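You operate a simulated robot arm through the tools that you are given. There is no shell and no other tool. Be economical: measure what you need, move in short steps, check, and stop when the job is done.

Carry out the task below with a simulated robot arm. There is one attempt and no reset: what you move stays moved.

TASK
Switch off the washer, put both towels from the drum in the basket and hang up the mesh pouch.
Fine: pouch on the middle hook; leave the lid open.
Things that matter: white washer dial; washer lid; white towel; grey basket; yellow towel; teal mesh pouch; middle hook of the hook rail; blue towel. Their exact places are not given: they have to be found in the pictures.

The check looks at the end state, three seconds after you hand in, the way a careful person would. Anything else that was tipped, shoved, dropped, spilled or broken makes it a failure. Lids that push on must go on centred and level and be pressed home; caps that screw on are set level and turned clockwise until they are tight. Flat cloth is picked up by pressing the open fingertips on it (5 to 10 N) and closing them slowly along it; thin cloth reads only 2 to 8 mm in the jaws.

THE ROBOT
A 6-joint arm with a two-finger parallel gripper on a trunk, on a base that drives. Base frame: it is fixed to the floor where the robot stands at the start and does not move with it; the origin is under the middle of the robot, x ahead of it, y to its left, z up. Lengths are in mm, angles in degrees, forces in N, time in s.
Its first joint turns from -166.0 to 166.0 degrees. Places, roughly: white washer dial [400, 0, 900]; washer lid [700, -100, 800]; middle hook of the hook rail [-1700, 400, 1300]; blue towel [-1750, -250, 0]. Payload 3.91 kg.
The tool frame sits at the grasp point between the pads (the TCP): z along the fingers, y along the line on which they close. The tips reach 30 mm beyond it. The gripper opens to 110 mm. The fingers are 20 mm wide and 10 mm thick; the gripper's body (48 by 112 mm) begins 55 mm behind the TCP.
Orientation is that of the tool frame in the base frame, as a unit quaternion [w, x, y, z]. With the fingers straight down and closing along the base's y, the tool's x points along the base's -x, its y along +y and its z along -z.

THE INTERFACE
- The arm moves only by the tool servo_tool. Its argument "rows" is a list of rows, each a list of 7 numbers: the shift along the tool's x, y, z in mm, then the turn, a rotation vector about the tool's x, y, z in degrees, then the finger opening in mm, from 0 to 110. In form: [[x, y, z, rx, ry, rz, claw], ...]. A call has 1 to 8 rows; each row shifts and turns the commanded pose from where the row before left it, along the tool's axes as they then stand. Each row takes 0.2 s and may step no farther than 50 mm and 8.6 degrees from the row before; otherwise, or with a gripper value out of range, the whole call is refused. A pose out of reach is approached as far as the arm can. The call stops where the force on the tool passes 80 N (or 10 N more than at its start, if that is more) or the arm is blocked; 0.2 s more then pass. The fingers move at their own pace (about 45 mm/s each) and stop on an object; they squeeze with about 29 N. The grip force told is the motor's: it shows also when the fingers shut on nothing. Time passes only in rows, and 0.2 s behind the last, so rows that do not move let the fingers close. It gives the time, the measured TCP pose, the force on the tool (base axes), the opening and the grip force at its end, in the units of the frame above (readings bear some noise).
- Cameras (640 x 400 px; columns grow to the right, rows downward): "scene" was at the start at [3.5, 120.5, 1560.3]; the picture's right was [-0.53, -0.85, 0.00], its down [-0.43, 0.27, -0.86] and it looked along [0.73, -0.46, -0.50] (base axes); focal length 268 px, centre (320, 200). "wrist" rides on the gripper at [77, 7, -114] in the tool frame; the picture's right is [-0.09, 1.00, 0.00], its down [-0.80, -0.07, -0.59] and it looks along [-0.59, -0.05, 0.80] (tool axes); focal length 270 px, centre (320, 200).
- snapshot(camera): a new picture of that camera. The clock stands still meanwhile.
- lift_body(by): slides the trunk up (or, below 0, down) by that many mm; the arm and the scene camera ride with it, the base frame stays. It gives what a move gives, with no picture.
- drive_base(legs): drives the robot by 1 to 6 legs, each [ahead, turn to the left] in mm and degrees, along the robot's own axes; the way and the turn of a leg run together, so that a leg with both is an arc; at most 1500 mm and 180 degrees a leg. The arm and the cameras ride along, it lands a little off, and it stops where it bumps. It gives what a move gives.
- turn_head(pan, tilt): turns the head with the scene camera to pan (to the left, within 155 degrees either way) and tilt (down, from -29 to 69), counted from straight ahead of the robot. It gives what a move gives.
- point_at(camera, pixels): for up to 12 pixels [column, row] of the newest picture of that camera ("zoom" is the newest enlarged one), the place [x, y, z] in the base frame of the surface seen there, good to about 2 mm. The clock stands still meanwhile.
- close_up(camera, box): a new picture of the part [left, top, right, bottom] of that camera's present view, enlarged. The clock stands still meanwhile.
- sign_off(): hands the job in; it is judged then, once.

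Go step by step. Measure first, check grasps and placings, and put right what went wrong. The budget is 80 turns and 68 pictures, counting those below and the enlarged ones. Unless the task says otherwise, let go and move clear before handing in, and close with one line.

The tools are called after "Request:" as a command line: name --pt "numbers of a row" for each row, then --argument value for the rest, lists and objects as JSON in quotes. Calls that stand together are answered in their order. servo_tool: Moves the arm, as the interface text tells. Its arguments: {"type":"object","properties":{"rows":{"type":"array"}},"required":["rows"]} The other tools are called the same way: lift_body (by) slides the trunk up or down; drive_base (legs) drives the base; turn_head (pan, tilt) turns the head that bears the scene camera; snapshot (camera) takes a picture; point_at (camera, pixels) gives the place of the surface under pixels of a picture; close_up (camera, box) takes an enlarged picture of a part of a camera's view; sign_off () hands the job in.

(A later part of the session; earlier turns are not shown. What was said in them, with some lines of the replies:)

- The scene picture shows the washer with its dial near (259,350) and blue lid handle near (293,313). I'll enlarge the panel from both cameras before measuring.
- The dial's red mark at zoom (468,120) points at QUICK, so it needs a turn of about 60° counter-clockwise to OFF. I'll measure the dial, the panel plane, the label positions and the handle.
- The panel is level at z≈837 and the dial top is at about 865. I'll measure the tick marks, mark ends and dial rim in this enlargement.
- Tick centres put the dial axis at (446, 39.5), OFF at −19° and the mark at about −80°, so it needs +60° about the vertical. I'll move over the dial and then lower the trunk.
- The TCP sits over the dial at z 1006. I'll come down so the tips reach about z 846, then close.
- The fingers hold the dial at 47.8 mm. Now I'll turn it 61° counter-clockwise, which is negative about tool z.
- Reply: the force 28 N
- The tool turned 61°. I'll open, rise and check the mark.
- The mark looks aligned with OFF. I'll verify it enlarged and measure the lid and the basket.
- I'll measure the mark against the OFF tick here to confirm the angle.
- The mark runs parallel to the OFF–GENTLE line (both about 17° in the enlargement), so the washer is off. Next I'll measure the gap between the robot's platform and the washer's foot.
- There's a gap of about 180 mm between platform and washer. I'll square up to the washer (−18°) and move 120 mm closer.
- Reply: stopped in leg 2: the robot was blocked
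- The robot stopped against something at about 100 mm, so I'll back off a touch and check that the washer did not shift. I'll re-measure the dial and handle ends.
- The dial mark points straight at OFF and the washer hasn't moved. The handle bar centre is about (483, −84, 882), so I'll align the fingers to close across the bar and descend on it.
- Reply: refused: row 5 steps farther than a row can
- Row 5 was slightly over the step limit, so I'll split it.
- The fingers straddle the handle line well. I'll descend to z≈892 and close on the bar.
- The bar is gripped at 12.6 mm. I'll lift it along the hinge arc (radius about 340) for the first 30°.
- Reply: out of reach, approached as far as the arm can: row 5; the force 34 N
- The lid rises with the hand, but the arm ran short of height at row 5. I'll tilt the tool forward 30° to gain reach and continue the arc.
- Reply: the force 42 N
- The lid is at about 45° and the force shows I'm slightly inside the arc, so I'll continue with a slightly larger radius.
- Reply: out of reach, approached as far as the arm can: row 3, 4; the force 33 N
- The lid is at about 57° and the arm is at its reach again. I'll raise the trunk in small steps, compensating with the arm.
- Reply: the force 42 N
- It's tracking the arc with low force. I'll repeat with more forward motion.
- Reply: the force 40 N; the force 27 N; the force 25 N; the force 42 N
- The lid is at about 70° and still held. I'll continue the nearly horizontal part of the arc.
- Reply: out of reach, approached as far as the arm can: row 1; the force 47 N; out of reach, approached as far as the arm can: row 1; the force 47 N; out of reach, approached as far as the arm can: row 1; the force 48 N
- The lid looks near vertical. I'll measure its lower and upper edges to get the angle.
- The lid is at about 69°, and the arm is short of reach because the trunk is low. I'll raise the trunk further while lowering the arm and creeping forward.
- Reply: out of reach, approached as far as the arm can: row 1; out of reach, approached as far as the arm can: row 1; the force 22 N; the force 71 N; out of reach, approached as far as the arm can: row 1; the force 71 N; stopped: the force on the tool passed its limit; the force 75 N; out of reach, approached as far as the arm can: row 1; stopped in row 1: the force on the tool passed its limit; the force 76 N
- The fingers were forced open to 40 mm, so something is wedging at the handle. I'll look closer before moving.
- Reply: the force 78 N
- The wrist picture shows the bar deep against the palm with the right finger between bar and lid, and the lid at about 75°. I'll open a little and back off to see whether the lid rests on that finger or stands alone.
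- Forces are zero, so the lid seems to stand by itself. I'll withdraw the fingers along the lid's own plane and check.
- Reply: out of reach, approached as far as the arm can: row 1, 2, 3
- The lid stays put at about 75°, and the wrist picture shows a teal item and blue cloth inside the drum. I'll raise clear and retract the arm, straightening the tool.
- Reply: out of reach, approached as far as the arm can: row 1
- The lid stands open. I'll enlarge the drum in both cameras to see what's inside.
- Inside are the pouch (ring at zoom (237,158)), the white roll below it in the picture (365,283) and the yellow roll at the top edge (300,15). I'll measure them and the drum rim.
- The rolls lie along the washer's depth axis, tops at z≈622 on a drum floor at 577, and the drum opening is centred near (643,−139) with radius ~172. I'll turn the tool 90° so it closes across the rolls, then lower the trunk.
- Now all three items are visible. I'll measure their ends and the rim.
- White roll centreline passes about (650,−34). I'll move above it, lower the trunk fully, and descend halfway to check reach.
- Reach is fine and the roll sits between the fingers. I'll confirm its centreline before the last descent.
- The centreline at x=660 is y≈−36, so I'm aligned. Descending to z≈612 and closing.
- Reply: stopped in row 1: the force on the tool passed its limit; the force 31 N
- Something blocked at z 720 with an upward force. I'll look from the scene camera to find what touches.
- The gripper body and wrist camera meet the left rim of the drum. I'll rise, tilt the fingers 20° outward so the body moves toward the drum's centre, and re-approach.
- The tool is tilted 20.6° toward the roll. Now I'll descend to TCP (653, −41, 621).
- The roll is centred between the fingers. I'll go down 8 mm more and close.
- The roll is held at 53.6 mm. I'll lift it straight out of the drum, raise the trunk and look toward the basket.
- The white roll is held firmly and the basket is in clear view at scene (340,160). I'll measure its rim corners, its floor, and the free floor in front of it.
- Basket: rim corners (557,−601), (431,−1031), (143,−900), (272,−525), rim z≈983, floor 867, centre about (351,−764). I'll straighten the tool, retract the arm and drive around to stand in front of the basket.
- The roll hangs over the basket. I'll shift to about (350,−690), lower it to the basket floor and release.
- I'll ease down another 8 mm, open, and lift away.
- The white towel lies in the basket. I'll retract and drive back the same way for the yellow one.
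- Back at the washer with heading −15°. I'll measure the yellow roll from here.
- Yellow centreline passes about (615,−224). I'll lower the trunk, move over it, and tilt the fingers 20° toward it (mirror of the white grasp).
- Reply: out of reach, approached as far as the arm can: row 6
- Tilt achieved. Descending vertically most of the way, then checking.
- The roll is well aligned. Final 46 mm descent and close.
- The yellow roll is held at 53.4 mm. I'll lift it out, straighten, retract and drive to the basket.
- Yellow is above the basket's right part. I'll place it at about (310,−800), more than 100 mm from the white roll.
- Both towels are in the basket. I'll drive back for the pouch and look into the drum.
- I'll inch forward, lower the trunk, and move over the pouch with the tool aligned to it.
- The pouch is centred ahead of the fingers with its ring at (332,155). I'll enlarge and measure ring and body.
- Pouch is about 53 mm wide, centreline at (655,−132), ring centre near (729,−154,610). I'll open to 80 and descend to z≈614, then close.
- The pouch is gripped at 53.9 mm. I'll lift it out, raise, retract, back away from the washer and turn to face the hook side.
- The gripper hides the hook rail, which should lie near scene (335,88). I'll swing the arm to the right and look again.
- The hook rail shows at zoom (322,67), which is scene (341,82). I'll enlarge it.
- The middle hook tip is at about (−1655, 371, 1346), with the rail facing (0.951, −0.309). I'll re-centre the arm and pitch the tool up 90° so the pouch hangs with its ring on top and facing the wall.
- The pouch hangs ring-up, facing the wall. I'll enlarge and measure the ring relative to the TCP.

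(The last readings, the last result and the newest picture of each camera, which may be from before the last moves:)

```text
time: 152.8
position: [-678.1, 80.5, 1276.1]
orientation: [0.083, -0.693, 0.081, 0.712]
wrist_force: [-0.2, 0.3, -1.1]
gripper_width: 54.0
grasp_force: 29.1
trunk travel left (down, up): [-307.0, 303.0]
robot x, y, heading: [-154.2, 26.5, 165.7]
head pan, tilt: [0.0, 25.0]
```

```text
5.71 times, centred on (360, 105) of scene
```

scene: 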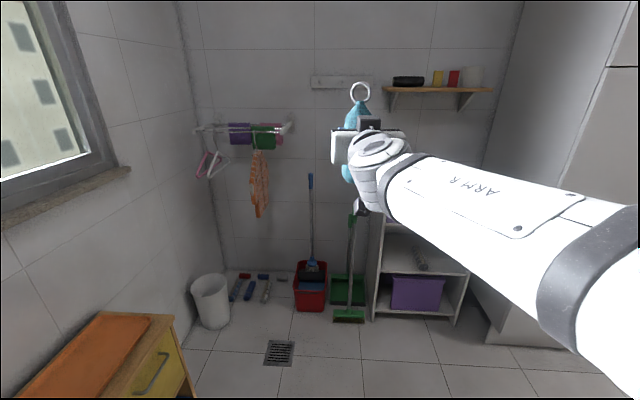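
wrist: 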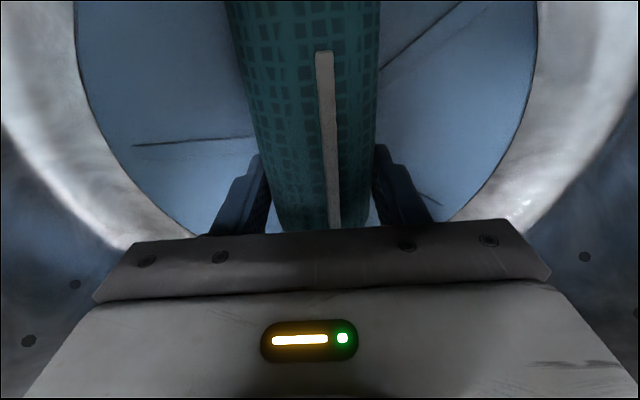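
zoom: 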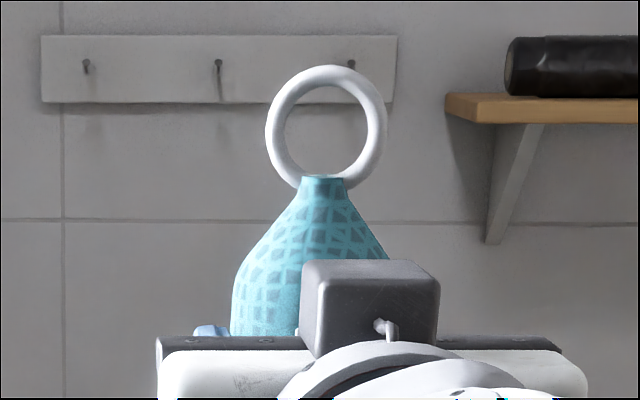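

Request:
point_at --camera "zoom" --pixels '[[326, 73], [275, 125], [377, 125], [326, 178], [295, 85], [358, 85], [325, 215], [217, 64], [217, 75], [86, 66]]'

```text
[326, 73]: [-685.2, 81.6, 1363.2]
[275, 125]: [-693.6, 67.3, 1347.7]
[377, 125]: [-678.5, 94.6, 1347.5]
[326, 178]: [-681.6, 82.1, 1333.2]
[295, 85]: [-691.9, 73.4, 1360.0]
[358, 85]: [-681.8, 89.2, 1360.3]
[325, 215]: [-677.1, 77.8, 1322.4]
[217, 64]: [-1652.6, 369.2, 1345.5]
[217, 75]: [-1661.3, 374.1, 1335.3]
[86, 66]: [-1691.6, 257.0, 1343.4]
```

Ring centre is about 72 mm above and 10 mm ahead of the TCP, with an inner hole of roughly 25 mm. I'll drive 850 mm toward the rail, square up, and re-measure at close range.

Request:
drive_base --legs '[[850, 0], [0, -3.7]]'

Request:
turn_head --pan -8 --tilt 5

Request:
snapshot --camera "scene"

```text
time: 157.7
position: [-1492.7, 345.1, 1276.5]
orientation: [0.116, -0.688, 0.113, 0.707]
wrist_force: [0.3, -1.0, -1.8]
gripper_width: 53.4
grasp_force: 29.1
trunk travel left (down, up): [-307.0, 303.0]
robot x, y, heading: [-978.1, 245.7, 161.0]
head pan, tilt: [0.0, 25.0]
```

```text
time: 158.6
position: [-1494.6, 345.1, 1276.6]
orientation: [0.116, -0.689, 0.112, 0.707]
wrist_force: [-0.1, 0.3, -1.1]
gripper_width: 53.7
grasp_force: 29.0
trunk travel left (down, up): [-307.0, 303.0]
robot x, y, heading: [-978.7, 246.2, 161.0]
head pan, tilt: [-8.0, 5.0]
```

```text
14 pictures are left
```

scene: 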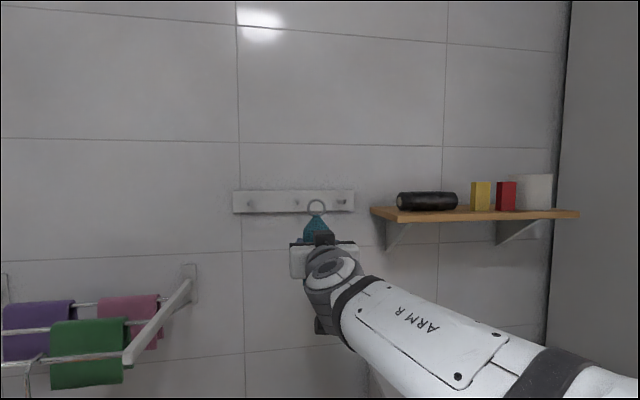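

Request:
close_up --camera "scene" --box '[260, 185, 360, 245]'

```text
6.40 times, centred on (310, 215) of scene
```

zoom: 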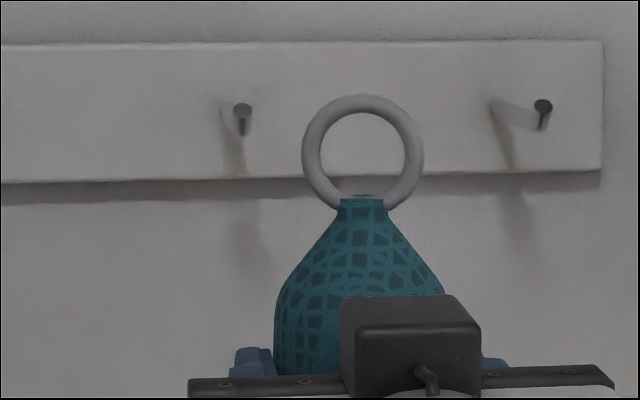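

The middle hook is at zoom (242,115). I'll measure its tip, underside and root, plus the ring.

Request:
point_at --camera "zoom" --pixels '[[242, 107], [242, 120], [244, 132], [228, 108], [362, 102], [311, 150], [414, 150], [318, 120], [405, 120], [540, 107], [542, 125], [505, 108]]'

```text
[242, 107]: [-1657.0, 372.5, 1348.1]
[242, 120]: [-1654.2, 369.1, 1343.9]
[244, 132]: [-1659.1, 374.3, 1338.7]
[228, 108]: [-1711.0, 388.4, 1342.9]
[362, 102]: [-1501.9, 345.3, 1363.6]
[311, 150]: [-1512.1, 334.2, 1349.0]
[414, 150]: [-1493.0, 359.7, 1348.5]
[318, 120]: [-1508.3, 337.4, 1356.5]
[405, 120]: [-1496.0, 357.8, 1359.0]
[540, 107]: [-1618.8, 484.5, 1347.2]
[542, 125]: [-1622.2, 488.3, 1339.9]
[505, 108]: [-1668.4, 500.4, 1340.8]
```

Ring centre is (−1502, 347, 1348) and the hook axis is 24 mm to the robot's left at z≈1343, with its tip 155 mm ahead. I'll align and advance 120 mm, then verify.

Request:
servo_tool --pt "4 12.7 0 0 0 0 20" --pt "4 12.7 0 0 0 0 20" --pt "0 0 40 0 0 0 20" --pt "0 0 40 0 0 0 20" --pt "0 0 40 0 0 0 20" --pt "0 0 0 0 0 0 20"

Request:
close_up --camera "scene" --box '[260, 180, 340, 235]'

```text
time: 159.9
position: [-1616.7, 358.9, 1271.0]
orientation: [0.116, -0.689, 0.113, 0.707]
wrist_force: [0.1, 0.2, -1.0]
gripper_width: 53.7
grasp_force: 28.5
trunk travel left (down, up): [-307.0, 303.0]
robot x, y, heading: [-983.3, 243.2, 161.2]
head pan, tilt: [-8.0, 5.0]
```

```text
7.27 times, centred on (300, 208) of scene
```

zoom: 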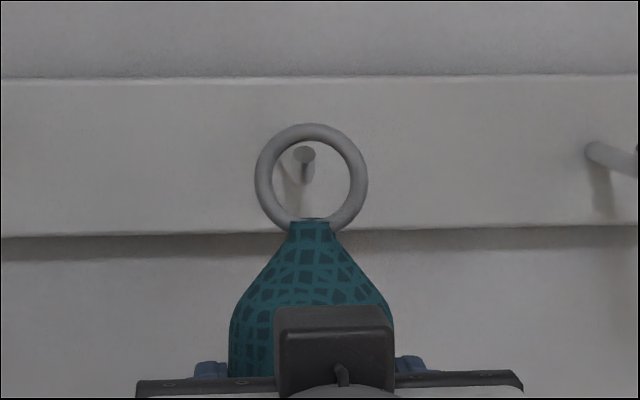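

The hook tip is visible inside the ring. I'll measure both to fine-tune.

Request:
point_at --camera "zoom" --pixels '[[304, 150], [304, 165], [306, 178], [311, 131], [263, 178], [358, 178], [270, 150], [350, 150], [283, 212], [335, 214]]'

```text
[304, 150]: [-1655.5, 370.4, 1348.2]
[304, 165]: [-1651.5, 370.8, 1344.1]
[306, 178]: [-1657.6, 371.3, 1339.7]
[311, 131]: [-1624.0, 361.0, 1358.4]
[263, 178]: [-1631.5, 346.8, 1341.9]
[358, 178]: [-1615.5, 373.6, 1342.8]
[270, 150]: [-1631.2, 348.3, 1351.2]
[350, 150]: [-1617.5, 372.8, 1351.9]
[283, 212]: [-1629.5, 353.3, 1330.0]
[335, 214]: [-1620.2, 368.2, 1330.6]
```

The ring is centred on the hook to within 1 mm. I'll advance 70 mm to pass it over the hook.

Request:
servo_tool --pt "0.4 0.2 17.5 0 0 0 20" --pt "0.4 0.2 17.5 0 0 0 20" --pt "0.4 0.2 17.5 0 0 0 20" --pt "0.4 0.2 17.5 0 0 0 20" --pt "0 0 0 0 0 0 20"

Request:
close_up --camera "scene" --box '[260, 180, 340, 235]'

```text
time: 161.2
position: [-1681.9, 382.3, 1273.7]
orientation: [0.115, -0.689, 0.112, 0.707]
wrist_force: [-1.1, -0.5, -1.1]
gripper_width: 53.8
grasp_force: 29.2
trunk travel left (down, up): [-307.0, 303.0]
robot x, y, heading: [-977.4, 243.6, 161.2]
head pan, tilt: [-8.0, 5.0]
```

```text
7.27 times, centred on (300, 208) of scene
```

zoom: 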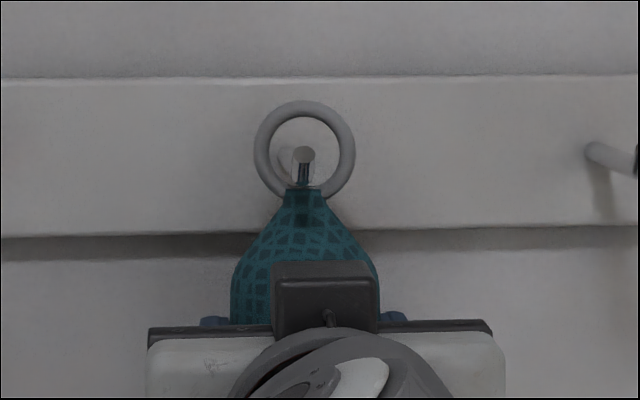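

The ring is now behind the hook tip with no contact force. I'll lower it until it rests on the hook.

Request:
servo_tool --pt "4 0 0 0 0 0 20" --pt "4 0 0 0 0 0 20" --pt "3 0 0 0 0 0 20" --pt "2 0 0 0 0 0 20" --pt "0 0 0 0 0 0 20"

Request:
close_up --camera "scene" --box '[260, 180, 340, 235]'

```text
time: 162.3
position: [-1681.7, 380.9, 1261.6]
orientation: [0.116, -0.688, 0.112, 0.708]
wrist_force: [-7.3, -2.0, 14.8]
gripper_width: 53.8
grasp_force: 29.3
trunk travel left (down, up): [-307.0, 303.0]
robot x, y, heading: [-979.0, 244.6, 161.1]
head pan, tilt: [-8.0, 5.0]
```

```text
7.27 times, centred on (300, 208) of scene
```

zoom: 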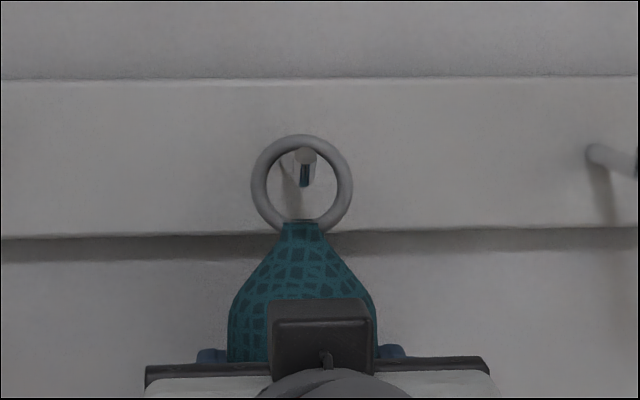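

Contact shows 15 N upward and the ring top sits on the hook behind the tip. I'll ease up 1.5 mm, open slowly, and check.

Request:
servo_tool --pt "-1.5 0 0 0 0 0 20" --pt "0 0 0 0 0 0 58" --pt "0 0 0 0 0 0 66" --pt "0 0 0 0 0 0 82" --pt "0 0 0 0 0 0 82" --pt "0 0 0 0 0 0 82"

Request:
close_up --camera "scene" --box '[260, 180, 340, 235]'

Request:
snapshot --camera "wrist"

```text
time: 163.8
position: [-1681.8, 381.4, 1261.3]
orientation: [0.116, -0.689, 0.113, 0.707]
wrist_force: [-0.6, -0.3, 0.4]
gripper_width: 82.0
grasp_force: 0.1
trunk travel left (down, up): [-307.0, 303.0]
robot x, y, heading: [-982.7, 242.3, 161.1]
head pan, tilt: [-8.0, 5.0]
```

```text
7.27 times, centred on (300, 208) of scene
```

zoom: 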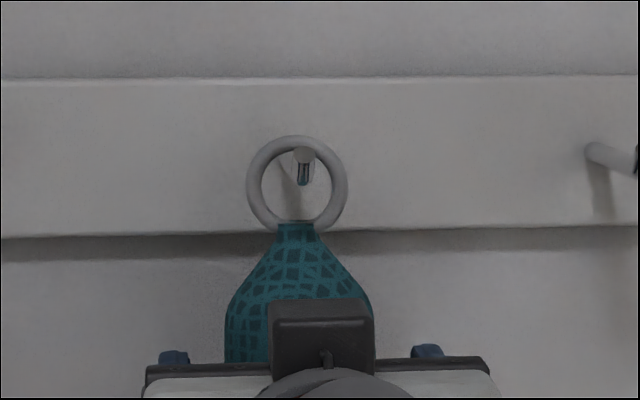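

```text
8 pictures are left
```

wrist: 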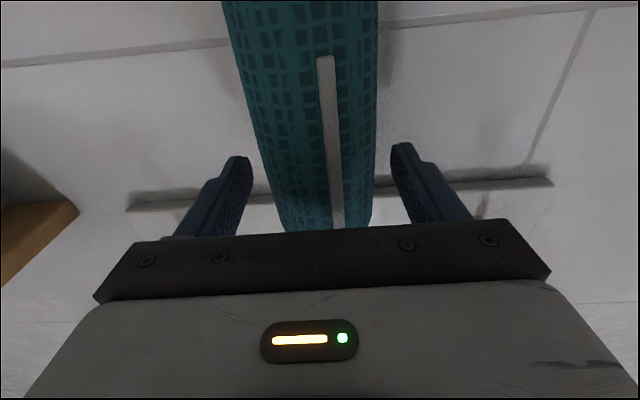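

The pouch hangs by itself, free between the open fingers. I'll retract straight back and look.

Request:
servo_tool --pt "0 0 -20 0 0 0 82" --pt "0 0 -25 0 0 0 82" --pt "0 0 -30 0 0 0 82" --pt "0 0 -35 0 0 0 82" --pt "0 0 -40 0 0 0 82" --pt "0 0 -40 0 0 0 82"

Request:
drive_base --legs '[[-250, 0]]'

Request:
close_up --camera "wrist" --box '[160, 0, 480, 200]'

Request:
snapshot --camera "scene"

```text
time: 165.2
position: [-1500.4, 320.7, 1257.5]
orientation: [0.116, -0.689, 0.113, 0.707]
wrist_force: [-0.1, -0.1, -0.7]
gripper_width: 82.0
grasp_force: 0.0
trunk travel left (down, up): [-307.0, 303.0]
robot x, y, heading: [-978.1, 241.7, 161.3]
head pan, tilt: [-8.0, 5.0]
```

```text
time: 166.9
position: [-1273.8, 242.5, 1256.3]
orientation: [0.117, -0.689, 0.114, 0.706]
wrist_force: [-0.2, -1.1, 0.2]
gripper_width: 82.1
grasp_force: 0.0
trunk travel left (down, up): [-307.0, 303.0]
robot x, y, heading: [-751.4, 167.5, 161.1]
head pan, tilt: [-8.0, 5.0]
```

```text
2.00 times, centred on (320, 100) of wrist
```

zoom: 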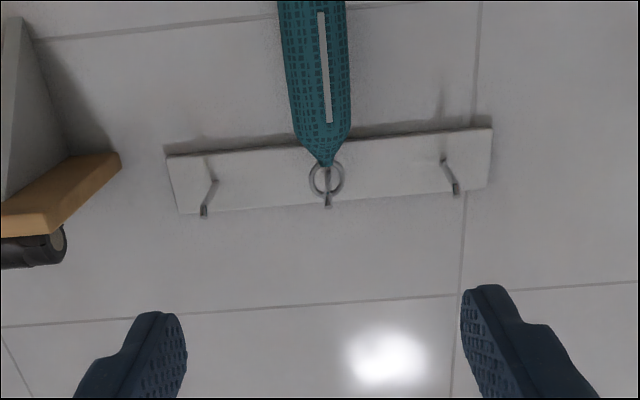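

```text
6 pictures are left
```

scene: 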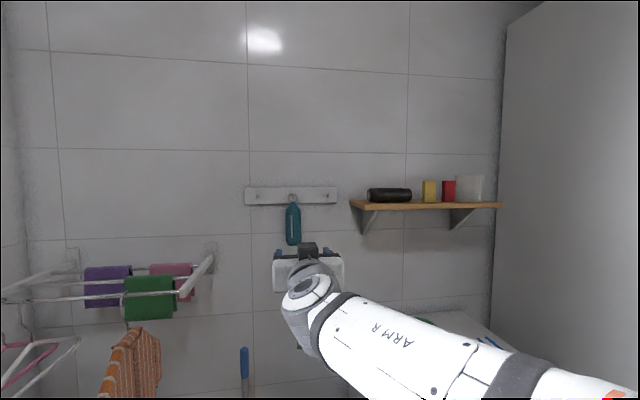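

The pouch hangs on the middle hook and the arm is clear. One last look back at the washer to confirm lid and dial.

Request:
turn_head --pan -155 --tilt 15

Request:
snapshot --camera "scene"

```text
time: 169.2
position: [-1272.6, 241.3, 1255.9]
orientation: [0.116, -0.689, 0.113, 0.707]
wrist_force: [-0.2, 0.1, 0.7]
gripper_width: 81.9
grasp_force: 0.1
trunk travel left (down, up): [-307.0, 303.0]
robot x, y, heading: [-750.5, 167.2, 161.0]
head pan, tilt: [-154.7, 15.0]
```

```text
5 pictures are left
```

scene: 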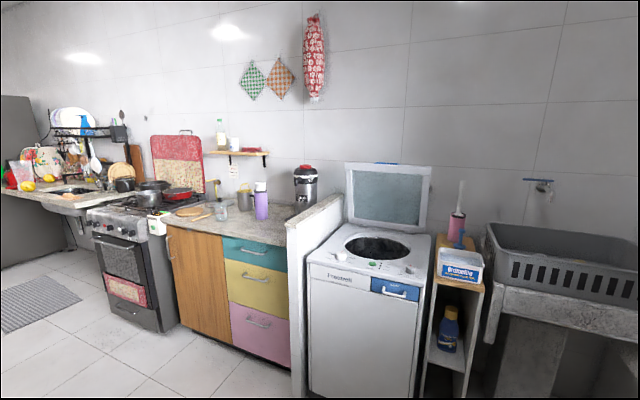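

The lid is still open at (388,195), the basket stands in place at (560,255), and nothing around it has been disturbed. I'm handing in.

Request:
sign_off

```text
The job is handed in.
```

The washer dial is at OFF and the lid is open. The white and yellow towels are in the grey basket, and the teal mesh pouch hangs on the middle hook.
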